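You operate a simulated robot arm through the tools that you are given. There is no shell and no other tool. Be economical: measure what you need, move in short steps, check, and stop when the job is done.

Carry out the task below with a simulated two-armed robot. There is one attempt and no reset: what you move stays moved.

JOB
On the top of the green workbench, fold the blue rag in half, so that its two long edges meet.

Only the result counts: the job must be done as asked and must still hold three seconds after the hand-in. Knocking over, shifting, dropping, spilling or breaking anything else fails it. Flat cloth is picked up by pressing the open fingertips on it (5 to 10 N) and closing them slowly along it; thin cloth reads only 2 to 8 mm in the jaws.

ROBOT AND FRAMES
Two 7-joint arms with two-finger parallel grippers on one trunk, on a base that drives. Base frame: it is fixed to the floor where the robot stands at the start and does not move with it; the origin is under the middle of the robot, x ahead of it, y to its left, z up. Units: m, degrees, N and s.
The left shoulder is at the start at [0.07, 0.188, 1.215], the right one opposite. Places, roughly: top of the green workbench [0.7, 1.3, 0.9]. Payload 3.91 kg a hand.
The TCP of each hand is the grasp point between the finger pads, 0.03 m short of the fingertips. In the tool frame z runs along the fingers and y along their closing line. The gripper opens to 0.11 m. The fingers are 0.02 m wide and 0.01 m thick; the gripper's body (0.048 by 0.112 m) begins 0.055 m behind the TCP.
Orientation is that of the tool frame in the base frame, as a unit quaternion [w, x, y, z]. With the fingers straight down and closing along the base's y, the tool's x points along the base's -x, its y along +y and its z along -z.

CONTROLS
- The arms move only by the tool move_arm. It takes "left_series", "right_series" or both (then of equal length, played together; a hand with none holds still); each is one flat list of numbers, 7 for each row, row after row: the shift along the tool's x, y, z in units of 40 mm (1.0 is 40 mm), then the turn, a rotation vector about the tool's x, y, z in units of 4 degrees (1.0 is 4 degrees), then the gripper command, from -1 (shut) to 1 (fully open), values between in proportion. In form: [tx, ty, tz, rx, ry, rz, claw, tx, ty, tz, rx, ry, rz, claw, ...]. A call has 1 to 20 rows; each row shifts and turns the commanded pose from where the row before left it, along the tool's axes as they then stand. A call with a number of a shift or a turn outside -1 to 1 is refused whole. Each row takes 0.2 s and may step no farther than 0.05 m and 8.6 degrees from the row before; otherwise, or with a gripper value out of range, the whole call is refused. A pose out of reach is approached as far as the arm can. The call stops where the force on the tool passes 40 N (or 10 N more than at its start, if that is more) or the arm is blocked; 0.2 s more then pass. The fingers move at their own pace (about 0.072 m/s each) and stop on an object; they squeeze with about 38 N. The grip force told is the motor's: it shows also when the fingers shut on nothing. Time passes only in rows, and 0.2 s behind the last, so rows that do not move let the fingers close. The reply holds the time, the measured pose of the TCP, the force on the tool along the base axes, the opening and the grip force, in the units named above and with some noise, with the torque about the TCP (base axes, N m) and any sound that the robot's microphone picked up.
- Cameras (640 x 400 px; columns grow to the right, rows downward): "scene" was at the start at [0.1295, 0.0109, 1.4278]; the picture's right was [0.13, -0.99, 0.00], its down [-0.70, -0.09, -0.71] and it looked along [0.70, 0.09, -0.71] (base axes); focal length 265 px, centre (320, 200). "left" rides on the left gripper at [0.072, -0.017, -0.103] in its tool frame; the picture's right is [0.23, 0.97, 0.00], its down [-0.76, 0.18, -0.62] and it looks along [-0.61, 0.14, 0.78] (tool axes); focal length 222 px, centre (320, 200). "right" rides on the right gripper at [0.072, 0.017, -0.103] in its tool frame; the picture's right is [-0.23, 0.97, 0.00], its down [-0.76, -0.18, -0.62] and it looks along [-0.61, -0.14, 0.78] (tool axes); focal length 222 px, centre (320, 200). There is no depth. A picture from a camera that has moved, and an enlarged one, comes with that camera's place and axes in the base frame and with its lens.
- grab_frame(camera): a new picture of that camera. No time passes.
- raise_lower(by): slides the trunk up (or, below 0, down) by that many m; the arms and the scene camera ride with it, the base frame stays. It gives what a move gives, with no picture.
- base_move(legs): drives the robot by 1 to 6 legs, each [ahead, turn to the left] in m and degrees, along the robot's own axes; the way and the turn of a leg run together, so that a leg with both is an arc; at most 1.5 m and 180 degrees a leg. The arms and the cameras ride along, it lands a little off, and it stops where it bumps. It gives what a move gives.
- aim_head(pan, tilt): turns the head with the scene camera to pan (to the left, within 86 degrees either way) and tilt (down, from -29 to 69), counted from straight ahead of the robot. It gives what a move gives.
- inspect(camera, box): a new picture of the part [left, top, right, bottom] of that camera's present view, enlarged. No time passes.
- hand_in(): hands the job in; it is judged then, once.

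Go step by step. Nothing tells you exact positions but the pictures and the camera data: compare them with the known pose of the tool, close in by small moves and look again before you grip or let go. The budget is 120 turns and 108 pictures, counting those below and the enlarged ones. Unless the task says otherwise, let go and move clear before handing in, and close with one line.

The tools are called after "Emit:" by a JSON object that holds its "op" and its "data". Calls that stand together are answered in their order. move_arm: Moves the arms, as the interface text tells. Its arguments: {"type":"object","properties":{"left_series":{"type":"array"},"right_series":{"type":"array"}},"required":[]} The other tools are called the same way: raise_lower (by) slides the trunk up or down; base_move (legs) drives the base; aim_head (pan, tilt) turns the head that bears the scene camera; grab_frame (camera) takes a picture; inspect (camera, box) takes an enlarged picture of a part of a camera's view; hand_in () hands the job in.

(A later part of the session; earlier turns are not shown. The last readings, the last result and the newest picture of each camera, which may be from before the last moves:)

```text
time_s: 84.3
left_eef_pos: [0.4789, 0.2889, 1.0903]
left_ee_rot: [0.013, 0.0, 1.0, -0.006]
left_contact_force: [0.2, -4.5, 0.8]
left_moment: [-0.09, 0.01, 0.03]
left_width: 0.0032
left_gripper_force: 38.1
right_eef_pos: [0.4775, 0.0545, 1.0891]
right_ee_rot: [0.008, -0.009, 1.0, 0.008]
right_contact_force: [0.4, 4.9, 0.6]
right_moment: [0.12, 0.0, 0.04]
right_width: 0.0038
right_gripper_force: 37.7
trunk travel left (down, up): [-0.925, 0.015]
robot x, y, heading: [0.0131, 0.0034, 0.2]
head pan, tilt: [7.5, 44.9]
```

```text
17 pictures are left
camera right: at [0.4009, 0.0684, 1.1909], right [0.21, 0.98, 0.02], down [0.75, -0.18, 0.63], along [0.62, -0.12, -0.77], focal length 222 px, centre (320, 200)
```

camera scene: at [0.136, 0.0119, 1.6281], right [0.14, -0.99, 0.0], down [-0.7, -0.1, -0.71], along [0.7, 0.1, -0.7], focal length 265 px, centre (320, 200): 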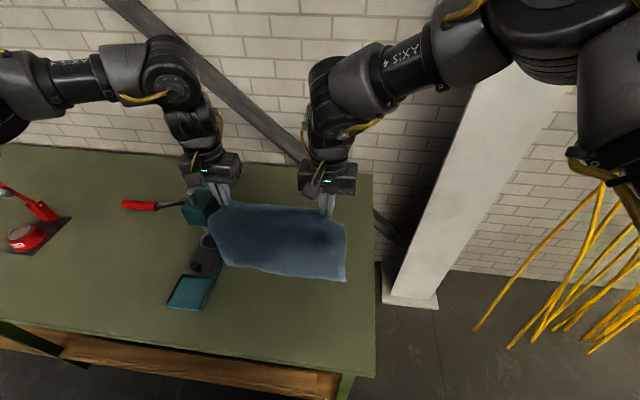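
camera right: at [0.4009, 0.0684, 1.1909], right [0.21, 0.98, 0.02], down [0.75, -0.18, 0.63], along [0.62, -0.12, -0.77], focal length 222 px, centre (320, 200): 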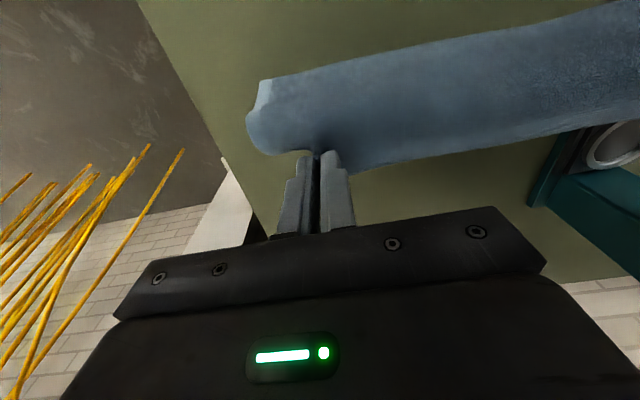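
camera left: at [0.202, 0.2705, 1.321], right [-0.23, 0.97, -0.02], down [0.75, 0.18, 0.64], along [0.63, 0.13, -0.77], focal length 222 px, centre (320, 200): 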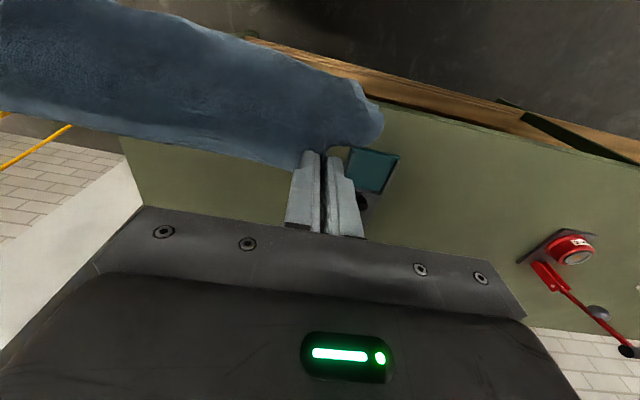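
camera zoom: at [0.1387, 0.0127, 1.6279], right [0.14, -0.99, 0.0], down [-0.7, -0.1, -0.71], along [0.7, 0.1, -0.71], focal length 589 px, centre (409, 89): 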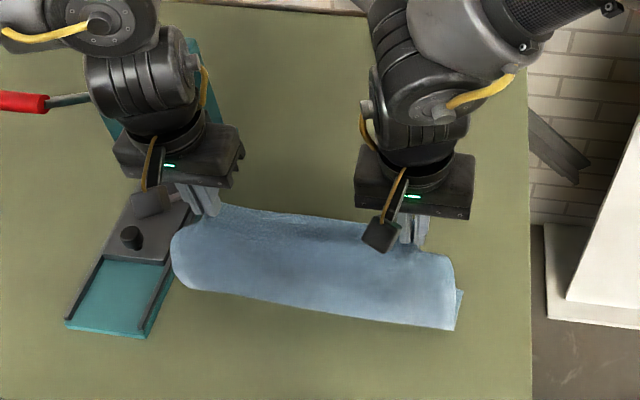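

The free edge just touches the bench at x≈0.445, and the sheet bulges toward me as wanted. I shift everything about 8 cm further from the bench edge before laying it.

Emit:
{"op": "move_arm", "data": {"left_series": [0, 0, -0.5, 0, 0, 0, -1, -0.3, 0, -0.3, 0, 0, 0, -1, -0.45, 0, 0, 0, 0, 0, -1, -0.45, 0, 0, 0, 0, 0, -1, -0.45, 0, 0, 0, 0, 0, -1, -0.4, 0, 0, 0, 0, 0, -1, 0, 0, 0, 0, 0, 0, -1, 0, 0, 0, 0, 0, 0, -1, 0, 0, 0.4, 0, 0, 0, -1, 0, 0, 0.4, 0, 0, 0, -1], "right_series": [0, 0, -0.5, 0, 0, 0, -1, -0.3, 0, -0.3, 0, 0, 0, -1, -0.45, 0, 0, 0, 0, 0, -1, -0.45, 0, 0, 0, 0, 0, -1, -0.45, 0, 0, 0, 0, 0, -1, -0.4, 0, 0, 0, 0, 0, -1, 0, 0, 0, 0, 0, 0, -1, 0, 0, 0, 0, 0, 0, -1, 0, 0, 0.4, 0, 0, 0, -1, 0, 0, 0.4, 0, 0, 0, -1]}}

Emit:
{"op": "grab_frame", "data": {"camera": "right"}}

```text
time_s: 86.5
left_eef_pos: [0.5666, 0.2877, 1.0906]
left_ee_rot: [0.011, 0.0, 1.0, -0.007]
left_contact_force: [-0.1, -2.0, 0.3]
left_moment: [-0.05, 0.0, 0.03]
left_width: 0.0035
left_gripper_force: 38.5
right_eef_pos: [0.5615, 0.0567, 1.0913]
right_ee_rot: [0.008, -0.008, 1.0, 0.008]
right_contact_force: [-0.3, 2.6, -0.1]
right_moment: [0.05, 0.02, 0.05]
right_width: 0.0036
right_gripper_force: 38.2
trunk travel left (down, up): [-0.925, 0.015]
robot x, y, heading: [0.0103, 0.0019, 0.3]
head pan, tilt: [7.5, 44.9]
```

```text
16 pictures are left
camera right: at [0.4847, 0.07, 1.1938], right [0.21, 0.98, 0.02], down [0.75, -0.18, 0.63], along [0.62, -0.12, -0.77], focal length 222 px, centre (320, 200)
```

right: 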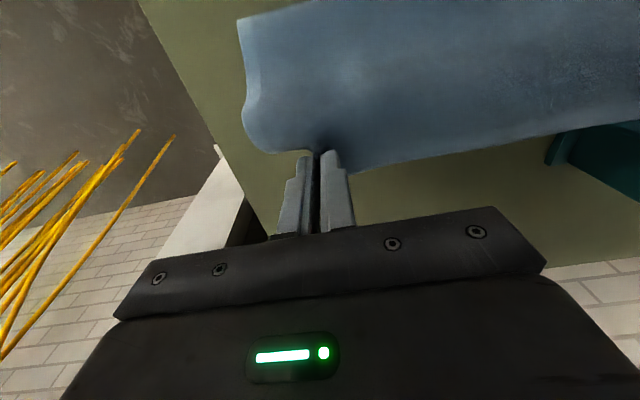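

The free edge lags toward me here, so I raise it to hang freely, let it settle, then lower while moving back so that it trails on the far side.

Emit:
{"op": "move_arm", "data": {"left_series": [0, 0, -0.5, 0, 0, 0, -1, 0, 0, -0.6, 0, 0, 0, -1, 0, 0, -0.6, 0, 0, 0, -1, 0, 0, 0, 0, 0, 0, -1, 0, 0, 0, 0, 0, 0, -1, 0, 0, 0, 0, 0, 0, -1, 0, 0, 0.4, 0, 0, 0, -1, 0.15, 0, 0.4, 0, 0, 0, -1, 0.25, 0, 0.4, 0, 0, 0, -1, 0.4, 0, 0.4, 0, 0, 0, -1, 0.5, 0, 0.35, 0, 0, 0, -1, 0.5, 0, 0.35, 0, 0, 0, -1, 0.5, 0, 0.35, 0, 0, 0, -1, 0.5, 0, 0.35, 0, 0, 0, -1], "right_series": [0, 0, -0.5, 0, 0, 0, -1, 0, 0, -0.6, 0, 0, 0, -1, 0, 0, -0.6, 0, 0, 0, -1, 0, 0, 0, 0, 0, 0, -1, 0, 0, 0, 0, 0, 0, -1, 0, 0, 0, 0, 0, 0, -1, 0, 0, 0.4, 0, 0, 0, -1, 0.15, 0, 0.4, 0, 0, 0, -1, 0.25, 0, 0.4, 0, 0, 0, -1, 0.4, 0, 0.4, 0, 0, 0, -1, 0.5, 0, 0.35, 0, 0, 0, -1, 0.5, 0, 0.35, 0, 0, 0, -1, 0.5, 0, 0.35, 0, 0, 0, -1, 0.5, 0, 0.35, 0, 0, 0, -1]}}

Emit:
{"op": "grab_frame", "data": {"camera": "right"}}

Emit:
{"op": "inspect", "data": {"camera": "scene", "box": [160, 160, 400, 340]}}

```text
time_s: 89.5
left_eef_pos: [0.4541, 0.2877, 1.0372]
left_ee_rot: [0.012, 0.001, 1.0, -0.007]
left_contact_force: [0.5, -3.1, -0.4]
left_moment: [-0.08, -0.01, -0.01]
left_width: 0.0034
left_gripper_force: 38.1
right_eef_pos: [0.4467, 0.0539, 1.0367]
right_ee_rot: [0.008, -0.008, 1.0, 0.009]
right_contact_force: [0.0, 3.4, -0.7]
right_moment: [0.08, 0.0, 0.0]
right_width: 0.0032
right_gripper_force: 38.1
trunk travel left (down, up): [-0.925, 0.015]
robot x, y, heading: [0.0121, -0.0013, 0.1]
head pan, tilt: [7.5, 44.9]
```

```text
15 pictures are left
camera right: at [0.3715, 0.068, 1.1393], right [0.21, 0.98, 0.02], down [0.75, -0.17, 0.63], along [0.62, -0.12, -0.77], focal length 222 px, centre (320, 200)
```

right: 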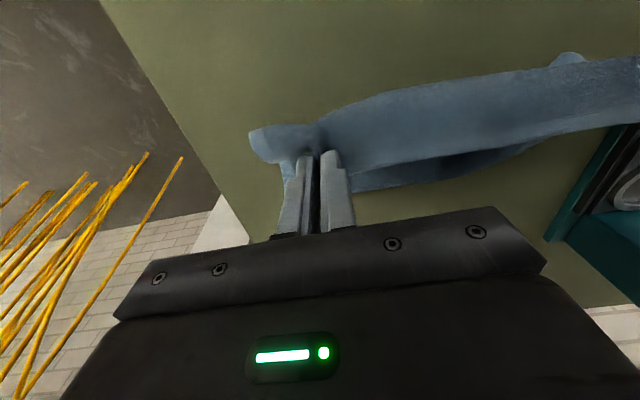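

```text
2.22 times, centred on (280, 250) of scene
camera zoom: at [0.1385, 0.0132, 1.6279], right [0.14, -0.99, 0.0], down [-0.7, -0.1, -0.71], along [0.7, 0.1, -0.71], focal length 589 px, centre (409, 89)
```

zoom: 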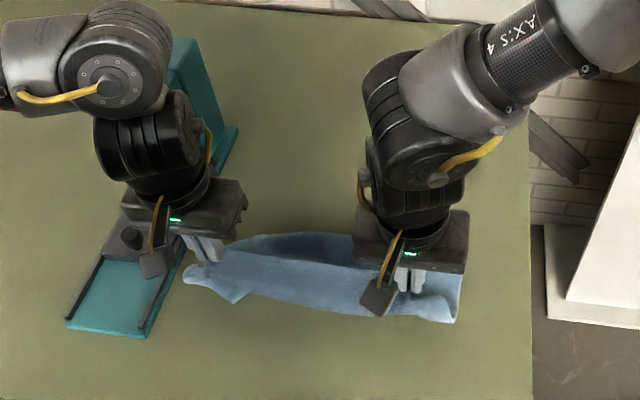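

The free edge now lies on the bench at x≈0.555 and the sheet bulges toward me to x≈0.42. I now arc the held edge over to +x onto it.

Emit:
{"op": "move_arm", "data": {"left_series": [-0.38, 0, 0.1, 0, 0, 0, -1, -0.38, 0, 0.2, 0, 0, 0, -1, -0.38, 0, 0.35, 0, 0, 0, -1, -0.33, 0, 0.5, 0, 0, 0, -1, -0.28, 0, 0.5, 0, 0, 0, -1, -0.15, 0, 0.3, 0, 0, 0, -1], "right_series": [-0.46, 0, 0.1, 0, 0, 0, -1, -0.46, 0, 0.2, 0, 0, 0, -1, -0.46, 0, 0.35, 0, 0, 0, -1, -0.42, 0, 0.5, 0, 0, 0, -1, -0.35, 0, 0.5, 0, 0, 0, -1, -0.18, 0, 0.3, 0, 0, 0, -1]}}

Emit:
{"op": "grab_frame", "data": {"camera": "right"}}

Emit:
{"op": "grab_frame", "data": {"camera": "left"}}

Emit:
{"op": "inspect", "data": {"camera": "scene", "box": [160, 160, 400, 340]}}

```text
time_s: 90.9
left_eef_pos: [0.5302, 0.2852, 0.9597]
left_ee_rot: [0.012, 0.001, 1.0, -0.007]
left_contact_force: [0.0, -0.3, 0.1]
left_moment: [0.03, -0.01, -0.01]
left_width: 0.0031
left_gripper_force: 37.9
right_eef_pos: [0.5341, 0.0578, 0.969]
right_ee_rot: [0.009, -0.007, 1.0, 0.009]
right_contact_force: [-0.9, -0.3, -0.8]
right_moment: [0.06, -0.01, 0.01]
right_width: 0.0038
right_gripper_force: 38.5
right hand out of reach, approached as far as the arm can: row 6
trunk travel left (down, up): [-0.925, 0.015]
robot x, y, heading: [0.0116, 0.0012, 0.5]
head pan, tilt: [7.5, 44.9]
```

```text
13 pictures are left
camera right: at [0.4586, 0.0716, 1.0708], right [0.21, 0.98, 0.02], down [0.75, -0.18, 0.63], along [0.62, -0.12, -0.77], focal length 222 px, centre (320, 200)
```

right: 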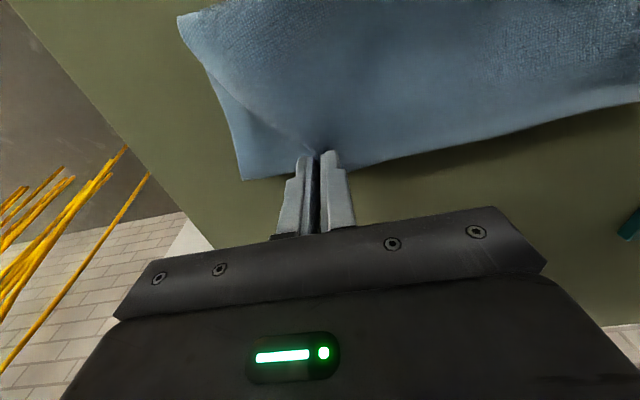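

```text
12 pictures are left
camera left: at [0.4564, 0.2701, 1.0608], right [-0.23, 0.97, -0.02], down [0.75, 0.18, 0.64], along [0.63, 0.13, -0.77], focal length 222 px, centre (320, 200)
```

left: 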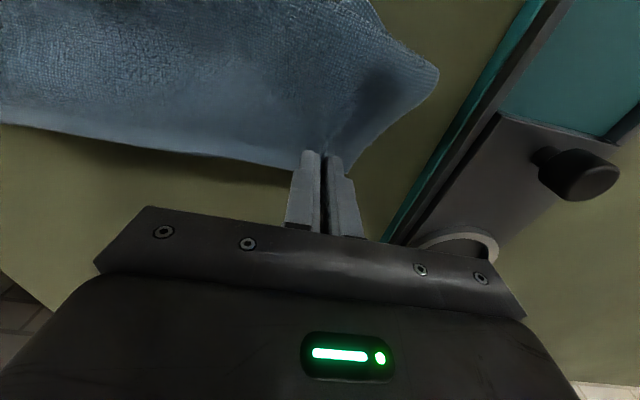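

```text
2.22 times, centred on (280, 250) of scene
camera zoom: at [0.139, 0.0122, 1.6279], right [0.14, -0.99, 0.0], down [-0.7, -0.1, -0.71], along [0.7, 0.1, -0.71], focal length 589 px, centre (409, 89)
```

zoom: 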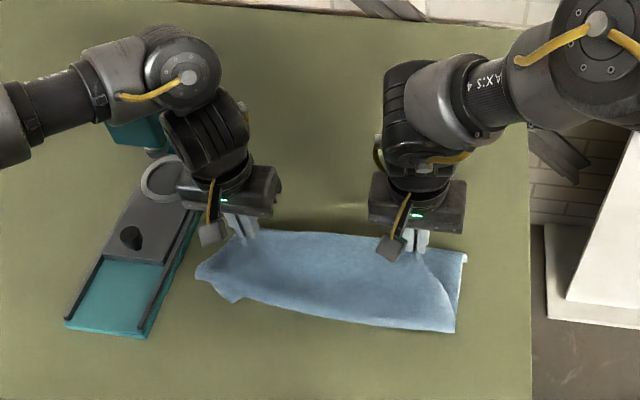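

The edges look close to aligned (free edge at x≈0.555, held edge ≈0.55). I lower the trunk slightly for reach, nudge the hands sideways to match the corners, and set the edge down.

Emit:
{"op": "raise_lower", "data": {"by": -0.02}}

Emit:
{"op": "move_arm", "data": {"left_series": [0, -0.06, 0, 0, 0, 0, -1, 0, -0.06, 0, 0, 0, 0, -1, 0, -0.06, 0, 0, 0, 0, -1], "right_series": [0, -0.18, 0, 0, 0, 0, -1, 0, -0.18, 0, 0, 0, 0, -1, 0, -0.18, 0.2, 0, 0, 0, -1]}}

Emit:
{"op": "grab_frame", "data": {"camera": "right"}}

```text
time_s: 91.5
left_eef_pos: [0.5298, 0.2855, 0.9397]
left_ee_rot: [0.012, -0.001, 1.0, -0.007]
left_contact_force: [-0.4, -0.8, 1.0]
left_moment: [0.02, -0.03, -0.01]
left_width: 0.0035
left_gripper_force: 38.6
right_eef_pos: [0.5345, 0.0586, 0.9478]
right_ee_rot: [0.009, -0.007, 1.0, 0.009]
right_contact_force: [0.2, 1.1, 1.7]
right_moment: [0.04, -0.03, -0.01]
right_width: 0.0036
right_gripper_force: 38.2
trunk travel left (down, up): [-0.905, 0.035]
robot x, y, heading: [0.0125, -0.0004, 0.6]
head pan, tilt: [7.5, 44.9]
```

```text
time_s: 92.3
left_eef_pos: [0.53, 0.2777, 0.9401]
left_ee_rot: [0.014, 0.001, 1.0, -0.008]
left_contact_force: [0.2, -11.3, 0.2]
left_moment: [-0.35, -0.01, 0.06]
left_width: 0.0033
left_gripper_force: 38.1
right_eef_pos: [0.5306, 0.0382, 0.9436]
right_ee_rot: [0.011, -0.006, 1.0, 0.011]
right_contact_force: [0.8, 12.6, 6.7]
right_moment: [0.47, -0.06, 0.07]
right_width: 0.0039
right_gripper_force: 38.7
right hand out of reach, approached as far as the arm can: row 3
trunk travel left (down, up): [-0.905, 0.035]
robot x, y, heading: [0.009, 0.002, 0.1]
head pan, tilt: [7.5, 44.9]
```

```text
10 pictures are left
camera right: at [0.4549, 0.0522, 1.0459], right [0.22, 0.98, 0.03], down [0.75, -0.18, 0.64], along [0.62, -0.12, -0.77], focal length 222 px, centre (320, 200)
```

right: 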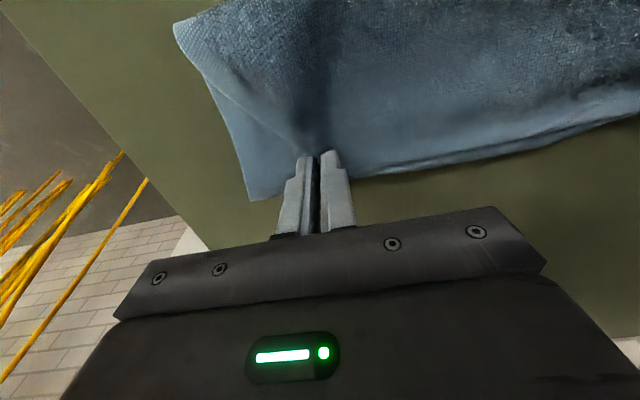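

Both edges nearly coincide along the far side. I release gently and lift straight up.

Emit:
{"op": "move_arm", "data": {"left_series": [0, 0.03, 0.05, 0, 0, 0, -0.8, 0, 0, 0, 0, 0, 0, -0.5, 0, 0, 0, 0, 0, 0, -0.3, 0, 0, 0, 0, 0, 0, -0.3, 0, 0, -0.4, 0, 0, 0, -0.3, 0, 0, -0.8, 0, 0, 0, -0.3, 0, 0, -0.9, 0, 0, 0, -0.3, 0, 0, -0.9, 0, 0, 0, -0.3, 0, 0, -0.9, 0, 0, 0, -0.3], "right_series": [0, 0, 0, 0, 0, 0, -0.8, 0, 0, 0, 0, 0, 0, -0.5, 0, 0, 0, 0, 0, 0, -0.3, 0, 0, 0, 0, 0, 0, -0.3, 0, 0, -0.4, 0, 0, 0, -0.3, 0, 0, -0.8, 0, 0, 0, -0.3, 0, 0, -0.9, 0, 0, 0, -0.3, 0, 0, -0.9, 0, 0, 0, -0.3, 0, 0, -0.9, 0, 0, 0, -0.3]}}

Emit:
{"op": "base_move", "data": {"legs": [[-0.1, 0]]}}

Emit:
{"op": "grab_frame", "data": {"camera": "right"}}

Emit:
{"op": "inspect", "data": {"camera": "scene", "box": [200, 120, 380, 260]}}

```text
time_s: 94.3
left_eef_pos: [0.5274, 0.2826, 1.0955]
left_ee_rot: [0.013, 0.001, 1.0, -0.006]
left_contact_force: [-1.6, 0.0, 0.5]
left_moment: [0.0, -0.02, -0.03]
left_width: 0.0384
left_gripper_force: 0.1
right_eef_pos: [0.5281, 0.0303, 1.0982]
right_ee_rot: [0.009, -0.007, 1.0, 0.009]
right_contact_force: [-1.3, 0.3, -0.6]
right_moment: [0.05, 0.0, -0.03]
right_width: 0.0387
right_gripper_force: 0.1
trunk travel left (down, up): [-0.905, 0.035]
robot x, y, heading: [0.0081, -0.0014, 0.6]
head pan, tilt: [7.5, 44.9]
```

```text
time_s: 95.5
left_eef_pos: [0.4427, 0.2827, 1.0919]
left_ee_rot: [0.007, 0.0, 1.0, -0.007]
left_contact_force: [-0.9, -0.6, 0.9]
left_moment: [0.03, -0.01, 0.0]
left_width: 0.0385
left_gripper_force: 0.0
right_eef_pos: [0.4433, 0.0316, 1.093]
right_ee_rot: [0.004, -0.008, 1.0, 0.009]
right_contact_force: [0.0, 0.4, 0.2]
right_moment: [0.0, -0.01, 0.0]
right_width: 0.0383
right_gripper_force: 0.0
trunk travel left (down, up): [-0.905, 0.035]
robot x, y, heading: [-0.0897, 0.0028, 0.5]
head pan, tilt: [7.5, 44.9]
```

```text
9 pictures are left
camera right: at [0.3682, 0.0449, 1.1961], right [0.21, 0.98, 0.02], down [0.76, -0.18, 0.63], along [0.61, -0.12, -0.78], focal length 222 px, centre (320, 200)
```

right: 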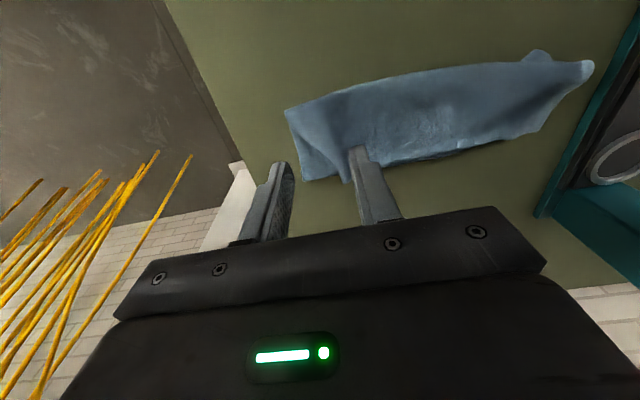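

```text
2.86 times, centred on (290, 190) of scene
camera zoom: at [0.0617, 0.0124, 1.6074], right [0.14, -0.99, 0.0], down [-0.71, -0.1, -0.7], along [0.69, 0.1, -0.72], focal length 758 px, centre (406, 229)
```

zoom: 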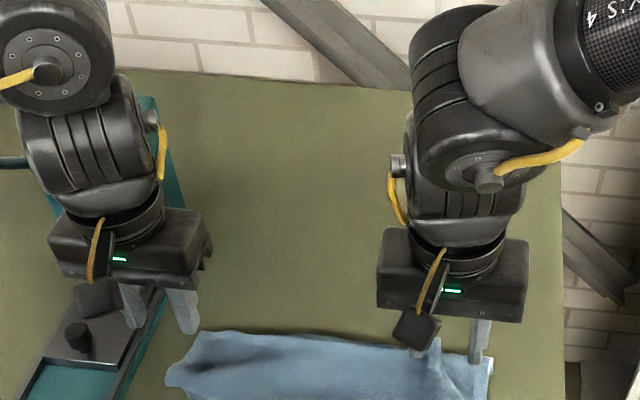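

Emit:
{"op": "inspect", "data": {"camera": "right", "box": [275, 35, 605, 195]}}

Emit:
{"op": "inspect", "data": {"camera": "left", "box": [30, 20, 420, 215]}}

```text
1.94 times, centred on (440, 115) of right
camera zoom: at [0.3682, 0.0449, 1.1961], right [0.21, 0.98, 0.02], down [0.76, -0.18, 0.63], along [0.61, -0.12, -0.78], focal length 431 px, centre (87, 365)
```

zoom: 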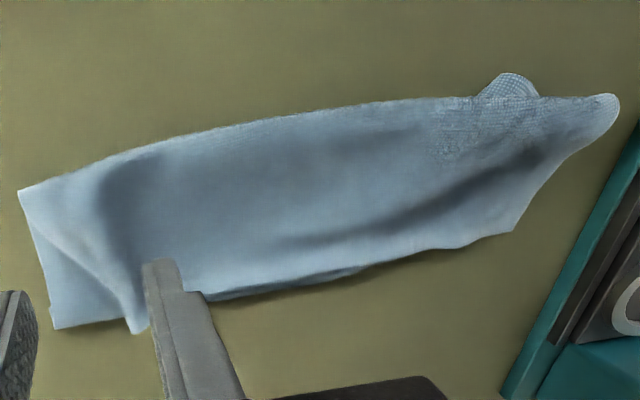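

```text
1.64 times, centred on (225, 118) of left
camera zoom: at [0.3685, 0.2687, 1.1931], right [-0.23, 0.97, -0.02], down [0.75, 0.19, 0.63], along [0.62, 0.13, -0.78], focal length 364 px, centre (476, 335)
```

zoom: 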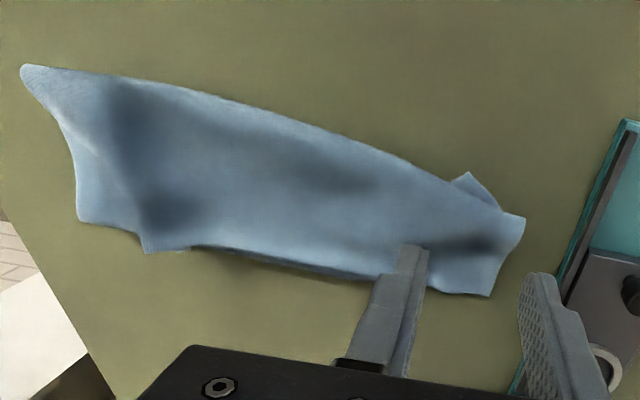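

Mostly folded, but the bottom layer's left corner is tucked back under, and the top right corner is pulled inward. I fix the left first. I grip the top left corner, lift it high so the lower corner hangs free, and re-lay that side.

Emit:
{"op": "base_move", "data": {"legs": [[0.1, 0]]}}

Emit:
{"op": "move_arm", "data": {"left_series": [0, 0, 0.9, 0, 0, 0, -0.45, 0, 0, 0.9, 0, 0, 0, -0.45, 0, 0, 0.9, 0, 0, 0, -0.45, 0, 0, 0.9, 0, 0, 0, -0.45, 0, 0, 0, 0, 0, 0, -0.45]}}

Emit:
{"op": "grab_frame", "data": {"camera": "left"}}

```text
time_s: 97.0
left_eef_pos: [0.452, 0.2922, 1.1269]
left_ee_rot: [0.056, -0.019, 0.998, -0.005]
left_contact_force: [-0.4, 0.7, 0.5]
left_moment: [-0.01, -0.06, -0.01]
left_width: 0.0386
left_gripper_force: 0.1
right_eef_pos: [0.4488, 0.0318, 1.1333]
right_ee_rot: [0.055, -0.009, 0.998, 0.015]
right_contact_force: [-1.8, 0.8, 1.4]
right_moment: [0.0, -0.16, 0.01]
right_width: 0.0384
right_gripper_force: 0.1
trunk travel left (down, up): [-0.905, 0.035]
robot x, y, heading: [0.0111, 0.0003, 0.2]
head pan, tilt: [7.5, 44.9]
stopped in leg 1: the robot was blocked; the commanded pose is now the measured one
```

```text
time_s: 98.2
left_eef_pos: [0.4934, 0.294, 0.9739]
left_ee_rot: [0.044, -0.02, 0.999, -0.006]
left_contact_force: [1.0, 0.8, 1.2]
left_moment: [0.01, 0.03, -0.03]
left_width: 0.0302
left_gripper_force: 0.1
right_eef_pos: [0.4752, 0.0323, 1.121]
right_ee_rot: [0.044, -0.007, 0.999, 0.014]
right_contact_force: [0.5, 0.3, 0.3]
right_moment: [-0.01, -0.06, -0.01]
right_width: 0.0384
right_gripper_force: 0.2
trunk travel left (down, up): [-0.905, 0.035]
robot x, y, heading: [0.0123, -0.0035, 0.2]
head pan, tilt: [7.5, 44.9]
```

```text
5 pictures are left
camera left: at [0.4134, 0.2757, 1.0698], right [-0.26, 0.96, -0.03], down [0.7, 0.21, 0.69], along [0.67, 0.16, -0.73], focal length 222 px, centre (320, 200)
```

left: 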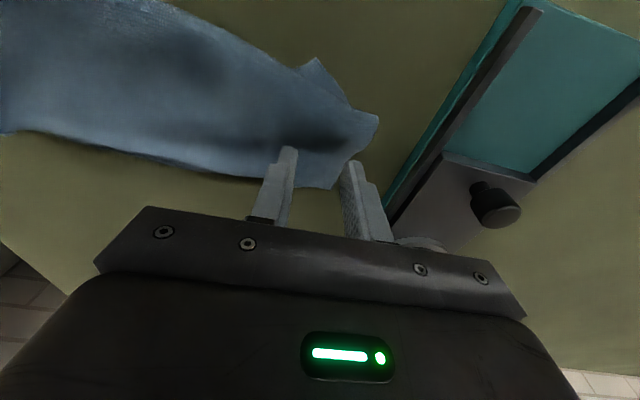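

Emit:
{"op": "move_arm", "data": {"left_series": [0, 0, 0, 0, 0.62, 0, -0.45, -0.39, -0.09, 0, 0, 0.62, 0, -0.45, -0.39, -0.09, 0, 0, 0, 0, -0.45, -0.39, -0.09, 0, 0, 0, 0, -0.45, 0, 0, 0.45, 0, 0, 0, -0.45, 0, 0, 0.4, 0, 0, 0, -0.45, 0, 0, 0, 0, 0, 0, -0.45]}}

```text
time_s: 99.8
left_eef_pos: [0.5382, 0.2819, 0.9381]
left_ee_rot: [0.001, -0.02, 1.0, -0.006]
left_contact_force: [0.2, -0.2, 0.9]
left_moment: [-0.01, 0.02, 0.02]
left_width: 0.0301
left_gripper_force: 0.0
right_eef_pos: [0.475, 0.0321, 1.1209]
right_ee_rot: [0.044, -0.008, 0.999, 0.015]
right_contact_force: [0.4, -1.0, 0.6]
right_moment: [0.04, 0.03, 0.01]
right_width: 0.0388
right_gripper_force: 0.1
trunk travel left (down, up): [-0.905, 0.035]
robot x, y, heading: [0.0148, -0.0015, 0.4]
head pan, tilt: [7.5, 44.9]
```

Emit:
{"op": "move_arm", "data": {"left_series": [0, 0, 0.08, 0, 0, 0, -0.45, 0, 0, 0.05, 0, 0, 0, -0.45, 0, 0, 0, 0, 0, 0, -0.45]}}

```text
time_s: 100.6
left_eef_pos: [0.5375, 0.2812, 0.9346]
left_ee_rot: [0.003, -0.02, 1.0, -0.007]
left_contact_force: [-0.3, -0.6, 18.8]
left_moment: [-0.15, 0.08, 0.0]
left_width: 0.0302
left_gripper_force: 0.0
right_eef_pos: [0.4737, 0.0311, 1.1228]
right_ee_rot: [0.045, -0.007, 0.999, 0.016]
right_contact_force: [-0.3, 0.9, 0.7]
right_moment: [-0.01, 0.02, -0.02]
right_width: 0.0385
right_gripper_force: 0.1
trunk travel left (down, up): [-0.905, 0.035]
robot x, y, heading: [0.0091, -0.0007, 0.4]
head pan, tilt: [7.5, 44.9]
```

Emit:
{"op": "move_arm", "data": {"left_series": [0, 0, -0.05, 0, 0, 0, -0.45, 0, 0, 0, 0, 0, 0, -0.53, 0, 0, 0, 0, 0, 0, -0.61, 0, 0, 0, 0, 0, 0, -0.69, 0, 0, 0, 0, 0, 0, -0.77, 0, 0, 0, 0, 0, 0, -0.85, 0, 0, 0, 0, 0, 0, -0.93, 0, 0, 0, 0, 0, 0, -1, 0, 0, 0, 0, 0, 0, -1, 0, 0, 0, 0, 0, 0, -1]}}

```text
time_s: 102.8
left_eef_pos: [0.5388, 0.2822, 0.9361]
left_ee_rot: [0.001, -0.021, 1.0, -0.006]
left_contact_force: [-1.3, -1.1, 8.6]
left_moment: [-0.08, 0.05, 0.03]
left_width: 0.0037
left_gripper_force: 38.3
right_eef_pos: [0.474, 0.0319, 1.1219]
right_ee_rot: [0.045, -0.007, 0.999, 0.016]
right_contact_force: [0.3, 0.4, -0.1]
right_moment: [-0.02, -0.04, 0.04]
right_width: 0.0385
right_gripper_force: 0.1
trunk travel left (down, up): [-0.905, 0.035]
robot x, y, heading: [0.0128, -0.0006, 0.7]
head pan, tilt: [7.5, 44.9]
```

Single layer again. I lift high and forward so the lower corner hangs free, settle, then lower while moving back so it trails on the far side.

Emit:
{"op": "move_arm", "data": {"left_series": [0, 0, -0.6, 0, 0, 0, -1, -0.1, 0.05, -0.9, 0, 0, 0, -1, -0.25, 0.05, -0.9, 0, 0, 0, -1, -0.35, 0.05, -0.9, 0, 0, 0, -1, -0.35, 0.05, -0.9, 0, 0, 0, -1, -0.35, 0, -0.5, 0, 0, 0, -1, 0, 0, 0, 0, 0, 0, -1, 0, 0, 0, 0, 0, 0, -1, 0, 0, 0, 0, 0, 0, -1, 0, 0, 0, 0, 0, 0, -1]}}

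Emit:
{"op": "inspect", "data": {"camera": "scene", "box": [180, 120, 400, 320]}}

```text
time_s: 105.0
left_eef_pos: [0.5956, 0.2958, 1.1226]
left_ee_rot: [0.002, -0.02, 1.0, -0.007]
left_contact_force: [-0.8, -1.0, -0.5]
left_moment: [-0.02, 0.01, 0.04]
left_width: 0.0039
left_gripper_force: 38.3
right_eef_pos: [0.4752, 0.0318, 1.1207]
right_ee_rot: [0.044, -0.007, 0.999, 0.015]
right_contact_force: [0.0, -0.4, -0.1]
right_moment: [0.0, -0.01, -0.01]
right_width: 0.0386
right_gripper_force: 0.0
trunk travel left (down, up): [-0.905, 0.035]
robot x, y, heading: [0.0125, 0.0009, 0.4]
head pan, tilt: [7.5, 44.9]
```

```text
2.00 times, centred on (290, 220) of scene
camera zoom: at [0.141, 0.0124, 1.6078], right [0.14, -0.99, 0.0], down [-0.7, -0.1, -0.71], along [0.7, 0.1, -0.71], focal length 530 px, centre (380, 160)
```

zoom: 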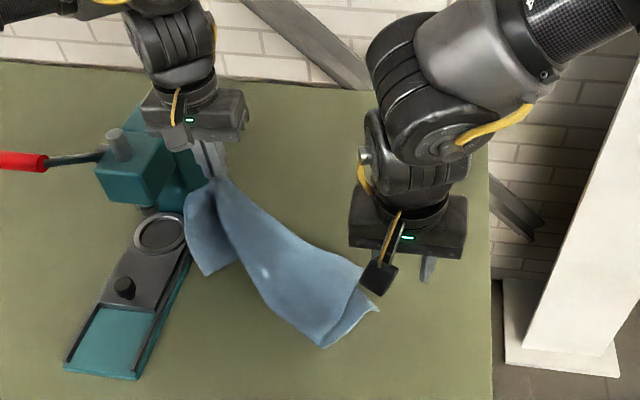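

Lifting the left dragged the right part along, so I'll redo the laying with both hands. I bring the right hand over the right end to find the top corner there.

Emit:
{"op": "move_arm", "data": {"right_series": [0, 0, 0.4, 0, 0.62, 0, -0.45, -0.1, 0.1, 0.6, 0, 0.62, 0, -0.45, 0, 0.1, 0.6, 0, 0, 0, -0.45, 0, 0.1, 0.4, 0, 0, 0, -0.45, 0, 0, 0, 0, 0, 0, -0.45]}}

Emit:
{"op": "inspect", "data": {"camera": "right", "box": [160, 0, 640, 240]}}

```text
time_s: 106.2
left_eef_pos: [0.5955, 0.2952, 1.1238]
left_ee_rot: [0.001, -0.02, 1.0, -0.008]
left_contact_force: [-1.5, -0.4, -0.2]
left_moment: [-0.01, -0.02, 0.04]
left_width: 0.0038
left_gripper_force: 38.3
right_eef_pos: [0.4831, 0.0462, 1.0422]
right_ee_rot: [0.001, -0.008, 1.0, 0.015]
right_contact_force: [-0.3, 0.5, -0.2]
right_moment: [0.01, -0.02, 0.01]
right_width: 0.0305
right_gripper_force: 0.0
trunk travel left (down, up): [-0.905, 0.035]
robot x, y, heading: [0.0119, 0.0011, 0.4]
head pan, tilt: [7.5, 44.9]
```

```text
1.33 times, centred on (400, 120) of right
camera zoom: at [0.4074, 0.0584, 1.1467], right [0.21, 0.98, 0.03], down [0.76, -0.18, 0.62], along [0.61, -0.11, -0.78], focal length 296 px, centre (213, 307)
```

zoom: 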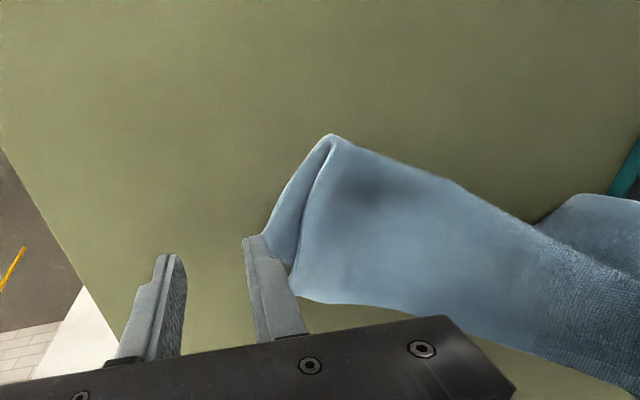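

The top right corner F is around (0.606, 0.108) and hangs clear of the lower layer, but it's out of the right arm's reach with the trunk raised. I lower the trunk in steps while keeping the hands high.

Emit:
{"op": "move_arm", "data": {"left_series": [0, 0, -0.8, 0, 0, 0, -1, 0, 0, -0.8, 0, 0, 0, -1, 0, 0, -0.8, 0, 0, 0, -1], "right_series": [0, 0, -0.8, 0, 0, 0, -0.6, 0, 0, -0.8, 0, 0, 0, -0.6, 0, 0, -0.8, 0, 0, 0, -0.6]}}

Emit:
{"op": "raise_lower", "data": {"by": -0.1}}

Emit:
{"op": "move_arm", "data": {"left_series": [0, 0, -0.8, 0, 0, 0, -1, 0, 0, -0.8, 0, 0, 0, -1, 0, 0, -0.8, 0, 0, 0, -1], "right_series": [0, 0, -0.8, 0, 0, 0, -0.6, 0, 0, -0.8, 0, 0, 0, -0.6, 0, 0, -0.8, 0, 0, 0, -0.6]}}

Emit:
{"op": "raise_lower", "data": {"by": -0.1}}

```text
time_s: 107.0
left_eef_pos: [0.5932, 0.2966, 1.2205]
left_ee_rot: [0.001, -0.021, 1.0, -0.006]
left_contact_force: [1.0, 0.0, 0.3]
left_moment: [-0.01, -0.03, 0.04]
left_width: 0.0039
left_gripper_force: 37.8
right_eef_pos: [0.4796, 0.0475, 1.137]
right_ee_rot: [0.001, -0.008, 1.0, 0.015]
right_contact_force: [-0.7, 0.4, 0.9]
right_moment: [-0.01, 0.01, 0.0]
right_width: 0.0221
right_gripper_force: 0.1
trunk travel left (down, up): [-0.905, 0.035]
robot x, y, heading: [0.009, 0.0007, 0.3]
head pan, tilt: [7.5, 44.9]
```

```text
time_s: 108.4
left_eef_pos: [0.5956, 0.2967, 1.1196]
left_ee_rot: [0.001, -0.02, 1.0, -0.007]
left_contact_force: [-0.1, 0.0, 0.0]
left_moment: [0.02, 0.0, -0.02]
left_width: 0.0037
left_gripper_force: 38.2
right_eef_pos: [0.4815, 0.0473, 1.0368]
right_ee_rot: [0.001, -0.008, 1.0, 0.014]
right_contact_force: [-0.2, -0.1, -0.8]
right_moment: [0.0, 0.0, 0.02]
right_width: 0.0221
right_gripper_force: 0.0
trunk travel left (down, up): [-0.805, 0.135]
robot x, y, heading: [0.0146, -0.0024, 0.4]
head pan, tilt: [7.5, 44.9]
```

```text
time_s: 109.2
left_eef_pos: [0.596, 0.2996, 1.2157]
left_ee_rot: [0.001, -0.02, 1.0, -0.008]
left_contact_force: [0.0, -0.8, -0.7]
left_moment: [0.0, -0.03, 0.04]
left_width: 0.0038
left_gripper_force: 38.3
right_eef_pos: [0.4804, 0.0411, 1.1333]
right_ee_rot: [0.001, -0.008, 1.0, 0.014]
right_contact_force: [0.3, 0.6, 0.8]
right_moment: [0.03, 0.0, 0.02]
right_width: 0.0221
right_gripper_force: 0.1
trunk travel left (down, up): [-0.805, 0.135]
robot x, y, heading: [0.0144, -0.0021, 0.5]
head pan, tilt: [7.5, 44.9]
```

```text
time_s: 110.5
left_eef_pos: [0.5978, 0.2982, 1.1157]
left_ee_rot: [0.001, -0.02, 1.0, -0.007]
left_contact_force: [0.5, -0.4, -0.8]
left_moment: [-0.03, 0.0, 0.03]
left_width: 0.004
left_gripper_force: 37.7
right_eef_pos: [0.481, 0.0428, 1.0321]
right_ee_rot: [0.001, -0.007, 1.0, 0.015]
right_contact_force: [-0.3, 0.5, 1.0]
right_moment: [0.0, -0.02, 0.01]
right_width: 0.022
right_gripper_force: 0.0
trunk travel left (down, up): [-0.705, 0.235]
robot x, y, heading: [0.008, 0.0001, 0.6]
head pan, tilt: [7.5, 44.9]
```

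Emit:
{"op": "move_arm", "data": {"right_series": [-0.5, 0.4, 0, 0, 0, 0, -0.45, -0.5, 0.4, 0, 0, 0, 0, -0.45, -0.5, 0.4, 0.2, 0, 0, 0, -0.45, -0.4, 0.4, 0.2, 0, 0, 0, -0.45, 0, 0, 0, 0, 0, 0, -0.45]}}

Emit:
{"op": "inspect", "data": {"camera": "right", "box": [120, 0, 600, 240]}}

```text
time_s: 111.7
left_eef_pos: [0.5972, 0.2978, 1.1149]
left_ee_rot: [0.002, -0.02, 1.0, -0.007]
left_contact_force: [0.3, 0.4, -0.4]
left_moment: [-0.03, 0.01, 0.03]
left_width: 0.0037
left_gripper_force: 37.6
right_eef_pos: [0.5537, 0.1078, 1.0206]
right_ee_rot: [0.001, -0.009, 1.0, 0.015]
right_contact_force: [0.6, 1.0, -0.2]
right_moment: [-0.01, 0.03, 0.02]
right_width: 0.0302
right_gripper_force: 0.0
trunk travel left (down, up): [-0.705, 0.235]
robot x, y, heading: [0.0091, 0.0007, 0.4]
head pan, tilt: [7.5, 44.9]
```

```text
1.33 times, centred on (360, 120) of right
camera zoom: at [0.4794, 0.1187, 1.1241], right [0.21, 0.98, 0.03], down [0.76, -0.18, 0.62], along [0.61, -0.11, -0.78], focal length 296 px, centre (267, 307)
```

zoom: 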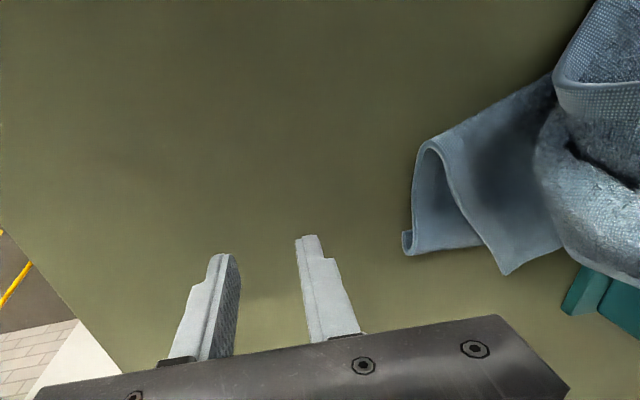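

The rag has bunched under the left hand, so I'll re-spread it. Still holding the top-left corner, I lift it clear of everything, then lay it diagonally in its original orientation. The right hand moves out of the way first.

Emit:
{"op": "move_arm", "data": {"left_series": [0.167, -0.278, 0, 0, 0, 0, -1, 0.167, -0.278, 0, 0, 0, 0, -1, 0.167, -0.278, 0, 0, 0, 0, -1, 0.167, -0.278, 0, 0, 0, 0, -1, 0.167, -0.278, 0, 0, 0, 0, -1, 0.167, -0.278, 0, 0, 0, 0, -1, 0.167, -0.278, 0, 0, 0, 0, -1, 0.167, -0.278, 0, 0, 0, 0, -1, 0.167, -0.278, 0, 0, 0, 0, -1], "right_series": [0.42, -0.97, -0.1, 0, 0, 0, -0.45, 0.42, -0.97, -0.1, 0, 0, 0, -0.45, 0.42, -0.97, -0.1, 0, 0, 0, -0.45, 0.42, -0.97, -0.1, 0, 0, 0, -0.45, 0.42, -0.97, -0.1, 0, 0, 0, -0.45, 0.42, -0.97, -0.1, 0, 0, 0, -0.45, 0.42, -0.97, -0.1, 0, 0, 0, -0.45, 0.42, -0.97, -0.1, 0, 0, 0, -0.45, 0.42, -0.97, -0.1, 0, 0, 0, -0.45]}}

Emit:
{"op": "raise_lower", "data": {"by": 0.15}}

```text
time_s: 113.7
left_eef_pos: [0.54, 0.1906, 1.1161]
left_ee_rot: [0.002, -0.021, 1.0, -0.005]
left_contact_force: [0.4, 0.1, 0.5]
left_moment: [0.05, 0.0, 0.04]
left_width: 0.0036
left_gripper_force: 37.9
right_eef_pos: [0.3971, -0.2266, 1.0428]
right_ee_rot: [0.002, -0.007, 1.0, 0.016]
right_contact_force: [1.5, -1.3, 0.5]
right_moment: [0.02, 0.04, -0.01]
right_width: 0.0302
right_gripper_force: 0.1
right hand out of reach, approached as far as the arm can: row 8, 9
trunk travel left (down, up): [-0.705, 0.235]
robot x, y, heading: [0.0124, -0.0021, 0.6]
head pan, tilt: [7.5, 44.9]
```

```text
time_s: 115.5
left_eef_pos: [0.5414, 0.1947, 1.2652]
left_ee_rot: [0.002, -0.02, 1.0, -0.006]
left_contact_force: [0.5, 0.0, -1.2]
left_moment: [-0.02, 0.01, 0.01]
left_width: 0.0038
left_gripper_force: 37.8
right_eef_pos: [0.3967, -0.2233, 1.1942]
right_ee_rot: [0.002, -0.007, 1.0, 0.013]
right_contact_force: [0.9, 0.1, -0.9]
right_moment: [-0.03, 0.02, 0.01]
right_width: 0.0302
right_gripper_force: 0.0
trunk travel left (down, up): [-0.855, 0.085]
robot x, y, heading: [0.0098, -0.0024, 0.6]
head pan, tilt: [7.5, 44.9]
```

Emit:
{"op": "move_arm", "data": {"left_series": [0.5, -0.69, -0.35, 0, 0, 0, -1, 0.5, -0.69, -0.35, 0, 0, 0, -1, 0.5, -0.69, -0.35, 0, 0, 0, -1, 0.5, -0.69, -0.35, 0, 0, 0, -1, 0.5, -0.69, -0.35, 0, 0, 0, -1, 0.5, -0.69, -0.35, 0, 0, 0, -1, 0.5, -0.69, -0.35, 0, 0, 0, -1, 0, 0, 0, 0, 0, 0, -1, 0, 0, 0, 0, 0, 0, -1, 0, 0, 0, 0, 0, 0, -1, 0, 0, 0, 0, 0, 0, -1]}}

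```text
time_s: 117.8
left_eef_pos: [0.5004, 0.1297, 1.3166]
left_ee_rot: [0.001, -0.021, 1.0, -0.007]
left_contact_force: [-0.5, -0.6, -0.3]
left_moment: [-0.06, 0.0, 0.05]
left_width: 0.0037
left_gripper_force: 38.3
left hand out of reach, approached as far as the arm can: row 3, 4, 5, 6, 7
right_eef_pos: [0.3969, -0.2234, 1.1936]
right_ee_rot: [0.002, -0.007, 1.0, 0.014]
right_contact_force: [-0.8, 0.1, 0.1]
right_moment: [0.01, 0.03, 0.04]
right_width: 0.0302
right_gripper_force: 0.0
trunk travel left (down, up): [-0.855, 0.085]
robot x, y, heading: [0.0125, 0.0021, 0.5]
head pan, tilt: [7.5, 44.9]
```

The left arm can't cross further at that height, so I use the base: raise a little, back up, and turn right, so the hanging rag comes over the front-right of the bench.

Emit:
{"op": "raise_lower", "data": {"by": 0.06}}

Emit:
{"op": "base_move", "data": {"legs": [[-0.08, -20]]}}

```text
time_s: 118.8
left_eef_pos: [0.5017, 0.1301, 1.3758]
left_ee_rot: [0.001, -0.02, 1.0, -0.007]
left_contact_force: [-0.3, 1.0, -0.6]
left_moment: [-0.03, -0.02, 0.04]
left_width: 0.0038
left_gripper_force: 38.0
right_eef_pos: [0.3982, -0.2233, 1.2541]
right_ee_rot: [0.001, -0.006, 1.0, 0.014]
right_contact_force: [0.2, -0.1, -0.7]
right_moment: [0.01, -0.02, -0.02]
right_width: 0.0303
right_gripper_force: 0.0
trunk travel left (down, up): [-0.915, 0.025]
robot x, y, heading: [0.0115, 0.0015, 0.2]
head pan, tilt: [7.5, 44.9]
```

```text
time_s: 120.3
left_eef_pos: [0.4381, -0.0363, 1.3754]
left_ee_rot: [-0.002, 0.158, 0.987, -0.007]
left_contact_force: [0.9, 0.6, -1.1]
left_moment: [-0.01, -0.04, 0.08]
left_width: 0.0038
left_gripper_force: 37.9
right_eef_pos: [0.2191, -0.3301, 1.2525]
right_ee_rot: [0.003, 0.171, 0.985, 0.013]
right_contact_force: [-0.4, 0.4, -1.6]
right_moment: [0.01, 0.03, -0.01]
right_width: 0.0302
right_gripper_force: 0.1
trunk travel left (down, up): [-0.915, 0.025]
robot x, y, heading: [-0.067, 0.0181, -20.1]
head pan, tilt: [7.5, 44.9]
```

Emit:
{"op": "move_arm", "data": {"left_series": [0, 0, 0, 0, 0, 0, -1, 0, 0, 0, 0, 0, 0, -1, -0.066, 0.468, 0.555, 0, 0, 0, -1, -0.066, 0.468, 0.555, 0, 0, 0, -1, -0.066, 0.468, 0.555, 0, 0, 0, -1, -0.066, 0.468, 0.555, 0, 0, 0, -1, -0.066, 0.468, 0.555, 0, 0, 0, -1, -0.066, 0.468, 0.555, 0, 0, 0, -1, -0.066, 0.468, 0.555, 0, 0, 0, -1, -0.066, 0.468, 0.555, 0, 0, 0, -1, -0.066, 0.468, 0.555, 0, 0, 0, -1, -0.066, 0.468, 0.555, 0, 0, 0, -1, -0.066, 0.468, 0.555, 0, 0, 0, -1, -0.066, 0.468, 0.555, 0, 0, 0, -1, -0.066, 0.468, 0.555, 0, 0, 0, -1, -0.066, 0.468, 0.555, 0, 0, 0, -1, -0.066, 0.468, 0.555, 0, 0, 0, -1, -0.066, 0.468, 0.555, 0, 0, 0, -1, -0.066, 0.468, 0.555, 0, 0, 0, -1, -0.066, 0.468, 0.555, 0, 0, 0, -1]}}

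```text
time_s: 124.5
left_eef_pos: [0.5874, 0.263, 0.9734]
left_ee_rot: [-0.001, 0.159, 0.987, -0.008]
left_contact_force: [0.7, -0.2, -0.2]
left_moment: [0.04, 0.01, 0.1]
left_width: 0.0036
left_gripper_force: 38.2
right_eef_pos: [0.2172, -0.3308, 1.2537]
right_ee_rot: [0.004, 0.172, 0.985, 0.013]
right_contact_force: [0.1, 0.3, 0.8]
right_moment: [0.01, -0.02, 0.02]
right_width: 0.0301
right_gripper_force: 0.0
trunk travel left (down, up): [-0.915, 0.025]
robot x, y, heading: [-0.0655, 0.0148, -20.1]
head pan, tilt: [7.5, 44.9]
```

Emit:
{"op": "aim_head", "data": {"pan": 30, "tilt": 55}}

Emit:
{"op": "inspect", "data": {"camera": "scene", "box": [160, 80, 480, 320]}}

```text
time_s: 125.4
left_eef_pos: [0.586, 0.2623, 0.9738]
left_ee_rot: [0.0, 0.158, 0.987, -0.008]
left_contact_force: [-1.0, 0.0, 0.1]
left_moment: [0.01, 0.02, 0.1]
left_width: 0.0037
left_gripper_force: 37.9
right_eef_pos: [0.2169, -0.3314, 1.2541]
right_ee_rot: [0.004, 0.172, 0.985, 0.013]
right_contact_force: [0.4, 0.0, 0.8]
right_moment: [0.02, 0.0, 0.01]
right_width: 0.0303
right_gripper_force: 0.1
trunk travel left (down, up): [-0.915, 0.025]
robot x, y, heading: [-0.0667, 0.012, -19.9]
head pan, tilt: [30.0, 55.0]
```

```text
1.67 times, centred on (320, 200) of scene
camera zoom: at [0.0502, 0.0086, 1.6043], right [0.17, -0.99, 0.0], down [-0.81, -0.14, -0.57], along [0.57, 0.1, -0.82], focal length 442 px, centre (320, 200)
```

zoom: 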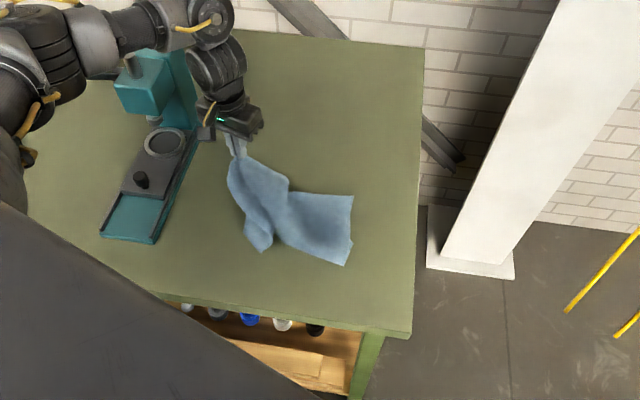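

The corner at about (0.562, 0.035) looks like the top-right corner F-right, with the F edge running back to the left hand. I set the left corner down, release, rise, and bring the base back straight. Then I regrip both F corners.

Emit:
{"op": "raise_lower", "data": {"by": -0.036}}

Emit:
{"op": "move_arm", "data": {"left_series": [0, 0, 0, 0, 0, 0, -0.7, 0, 0, 0, 0, 0, 0, -0.4, 0, 0, 0, 0, 0, 0, -0.4, 0, 0, -0.3, 0, 0, 0, -0.4, 0, 0, -0.7, 0, 0, 0, -0.4, 0, 0, -0.9, 0, 0, 0, -0.4, 0.3, -0.3, -0.9, 0, 0, 0, -0.4, 0.5, -0.6, -0.5, 0, 0, 0, -0.45, 0.5, -0.6, 0, 0, 0, 0, -0.45, 0.5, -0.6, 0, 0, 0, 0, -0.45, 0.5, -0.6, 0, 0, 0, 0, -0.45]}}

```text
time_s: 126.2
left_eef_pos: [0.5872, 0.2631, 0.9378]
left_ee_rot: [0.0, 0.159, 0.987, -0.007]
left_contact_force: [-0.3, -0.1, 0.0]
left_moment: [0.0, -0.01, 0.1]
left_width: 0.0037
left_gripper_force: 38.1
right_eef_pos: [0.2165, -0.3312, 1.2173]
right_ee_rot: [0.004, 0.172, 0.985, 0.014]
right_contact_force: [-0.7, 0.4, -0.1]
right_moment: [0.02, 0.01, 0.0]
right_width: 0.0302
right_gripper_force: 0.1
trunk travel left (down, up): [-0.879, 0.061]
robot x, y, heading: [-0.0672, 0.0117, -19.9]
head pan, tilt: [30.0, 55.0]
```

```text
time_s: 128.6
left_eef_pos: [0.4621, 0.1903, 1.0684]
left_ee_rot: [0.0, 0.156, 0.988, -0.006]
left_contact_force: [-1.0, 0.1, 0.3]
left_moment: [0.01, -0.03, -0.01]
left_width: 0.0304
left_gripper_force: 0.0
right_eef_pos: [0.2144, -0.3323, 1.2175]
right_ee_rot: [0.004, 0.172, 0.985, 0.013]
right_contact_force: [-0.7, 0.4, -0.4]
right_moment: [0.03, 0.0, 0.03]
right_width: 0.0301
right_gripper_force: 0.1
trunk travel left (down, up): [-0.879, 0.061]
robot x, y, heading: [-0.0695, 0.0124, -19.6]
head pan, tilt: [30.0, 55.0]
```

Emit:
{"op": "base_move", "data": {"legs": [[0.078, 20]]}}

```text
time_s: 130.1
left_eef_pos: [0.4485, 0.3434, 1.0699]
left_ee_rot: [0.002, -0.013, 1.0, -0.006]
left_contact_force: [-0.3, -0.4, -0.1]
left_moment: [-0.02, 0.02, -0.01]
left_width: 0.0307
left_gripper_force: 0.1
right_eef_pos: [0.3901, -0.2306, 1.2187]
right_ee_rot: [0.002, 0.002, 1.0, 0.015]
right_contact_force: [0.1, 0.1, -0.4]
right_moment: [0.01, -0.01, -0.01]
right_width: 0.0302
right_gripper_force: 0.1
trunk travel left (down, up): [-0.879, 0.061]
robot x, y, heading: [0.0081, 0.0003, -0.7]
head pan, tilt: [30.0, 55.0]
```

Emit:
{"op": "move_arm", "data": {"left_series": [0, -0.51, 0, 0, 0, 0, -0.45, 0, -0.51, 0, 0, 0, 0, -0.45, 0, -0.51, 0, 0, 0, 0, -0.45, 0, -0.48, 0, 0, 0, 0, -0.45, -0.82, 0, 0, 0, 0, 0, -0.45, -0.82, 0, 0.5, 0, 0, 0, -0.45, -0.82, 0, 0.8, 0, 0, 0, -0.45, -0.82, 0, 0.8, 0, 0, 0, -0.45, 0, 0, 0.77, 0, 0, 0, -0.45, 0, 0, 0, 0, 0, 0, -0.45], "right_series": [-0.38, 0.75, 0.5, 0, 0, 0, -0.45, -0.38, 0.75, 0.5, 0, 0, 0, -0.45, -0.38, 0.75, 0.6, 0, 0, 0, -0.45, -0.38, 0.75, 0.7, 0, 0, 0, -0.45, -0.38, 0.75, 0.7, 0, 0, 0, -0.45, -0.38, 0.75, 0.7, 0, 0, 0, -0.45, -0.38, 0.75, 0.7, 0, 0, 0, -0.45, -0.38, 0.75, 0.7, 0, 0, 0, -0.45, -0.38, 0.75, 0.7, 0, 0, 0, -0.45, -0.38, 0.75, 0.7, 0, 0, 0, -0.45]}}

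```text
time_s: 132.3
left_eef_pos: [0.5803, 0.2672, 0.9565]
left_ee_rot: [0.001, -0.013, 1.0, -0.008]
left_contact_force: [0.3, 0.9, -0.3]
left_moment: [-0.02, 0.02, 0.01]
left_width: 0.0303
left_gripper_force: 0.1
right_eef_pos: [0.5459, 0.0756, 0.9648]
right_ee_rot: [0.003, 0.002, 1.0, 0.015]
right_contact_force: [-0.4, 1.2, 0.5]
right_moment: [-0.01, 0.04, -0.02]
right_width: 0.0302
right_gripper_force: 0.1
right hand out of reach, approached as far as the arm can: row 10
trunk travel left (down, up): [-0.879, 0.061]
robot x, y, heading: [0.0077, 0.0038, -0.5]
head pan, tilt: [30.0, 55.0]
```

Emit:
{"op": "raise_lower", "data": {"by": -0.016}}

Emit:
{"op": "move_arm", "data": {"left_series": [0, -0.05, 0.05, 0, 0, 0, -0.45, 0, 0, 0.05, 0, 0, 0, -0.45, 0, 0, 0, 0, 0, 0, -0.45], "right_series": [0.12, -0.12, 0.1, 0, 0, 0, -0.45, 0, 0, 0.1, 0, 0, 0, -0.45, 0, 0, 0, 0, 0, 0, -0.45]}}

```text
time_s: 132.9
left_eef_pos: [0.5799, 0.2656, 0.9413]
left_ee_rot: [0.001, -0.013, 1.0, -0.007]
left_contact_force: [-0.8, -0.8, -0.6]
left_moment: [-0.03, -0.01, -0.03]
left_width: 0.0304
left_gripper_force: 0.0
right_eef_pos: [0.5463, 0.0743, 0.9498]
right_ee_rot: [0.001, 0.002, 1.0, 0.015]
right_contact_force: [-0.2, -0.3, 0.0]
right_moment: [-0.02, 0.03, 0.01]
right_width: 0.0303
right_gripper_force: 0.0
trunk travel left (down, up): [-0.863, 0.077]
robot x, y, heading: [0.011, 0.0005, -0.3]
head pan, tilt: [30.0, 55.0]
```

```text
time_s: 133.7
left_eef_pos: [0.58, 0.2634, 0.9373]
left_ee_rot: [0.001, -0.012, 1.0, -0.007]
left_contact_force: [0.5, -1.5, 0.1]
left_moment: [0.04, 0.04, 0.0]
left_width: 0.0301
left_gripper_force: 0.1
right_eef_pos: [0.5417, 0.0679, 0.9413]
right_ee_rot: [0.003, 0.002, 1.0, 0.016]
right_contact_force: [0.0, -0.1, -0.7]
right_moment: [0.04, 0.05, -0.01]
right_width: 0.0304
right_gripper_force: 0.0
trunk travel left (down, up): [-0.863, 0.077]
robot x, y, heading: [0.0079, 0.0025, -0.4]
head pan, tilt: [30.0, 55.0]
```

Now lower to contact in small steps.

Emit:
{"op": "move_arm", "data": {"left_series": [0, 0, 0.07, 0, 0, 0, -0.45, 0, 0, 0, 0, 0, 0, -0.45], "right_series": [0, 0, 0.09, 0, 0, 0, -0.45, 0, 0, 0, 0, 0, 0, -0.45]}}

```text
time_s: 134.3
left_eef_pos: [0.5802, 0.2635, 0.9348]
left_ee_rot: [0.0, -0.013, 1.0, -0.007]
left_contact_force: [0.1, -0.1, 1.0]
left_moment: [0.03, 0.0, -0.02]
left_width: 0.0304
left_gripper_force: 0.0
right_eef_pos: [0.5415, 0.0678, 0.9373]
right_ee_rot: [0.003, 0.003, 1.0, 0.016]
right_contact_force: [0.2, -0.2, 0.4]
right_moment: [0.0, 0.0, -0.02]
right_width: 0.0303
right_gripper_force: 0.0
trunk travel left (down, up): [-0.863, 0.077]
robot x, y, heading: [0.0072, -0.0035, -0.4]
head pan, tilt: [30.0, 55.0]
```

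Emit:
{"op": "move_arm", "data": {"left_series": [0, 0, 0.04, 0, 0, 0, -0.45, 0, 0, 0, 0, 0, 0, -0.45], "right_series": [0, 0, 0.09, 0, 0, 0, -0.45, 0, 0, 0, 0, 0, 0, -0.45]}}

```text
time_s: 134.9
left_eef_pos: [0.5807, 0.2632, 0.9344]
left_ee_rot: [0.002, -0.013, 1.0, -0.007]
left_contact_force: [1.2, 0.1, 7.8]
left_moment: [0.09, 0.0, -0.03]
left_width: 0.0303
left_gripper_force: 0.4
right_eef_pos: [0.5395, 0.0685, 0.934]
right_ee_rot: [0.003, 0.002, 1.0, 0.016]
right_contact_force: [0.6, 0.1, 3.6]
right_moment: [-0.06, -0.01, -0.02]
right_width: 0.0301
right_gripper_force: 0.0
trunk travel left (down, up): [-0.863, 0.077]
robot x, y, heading: [0.0091, -0.0006, -0.4]
head pan, tilt: [30.0, 55.0]
```

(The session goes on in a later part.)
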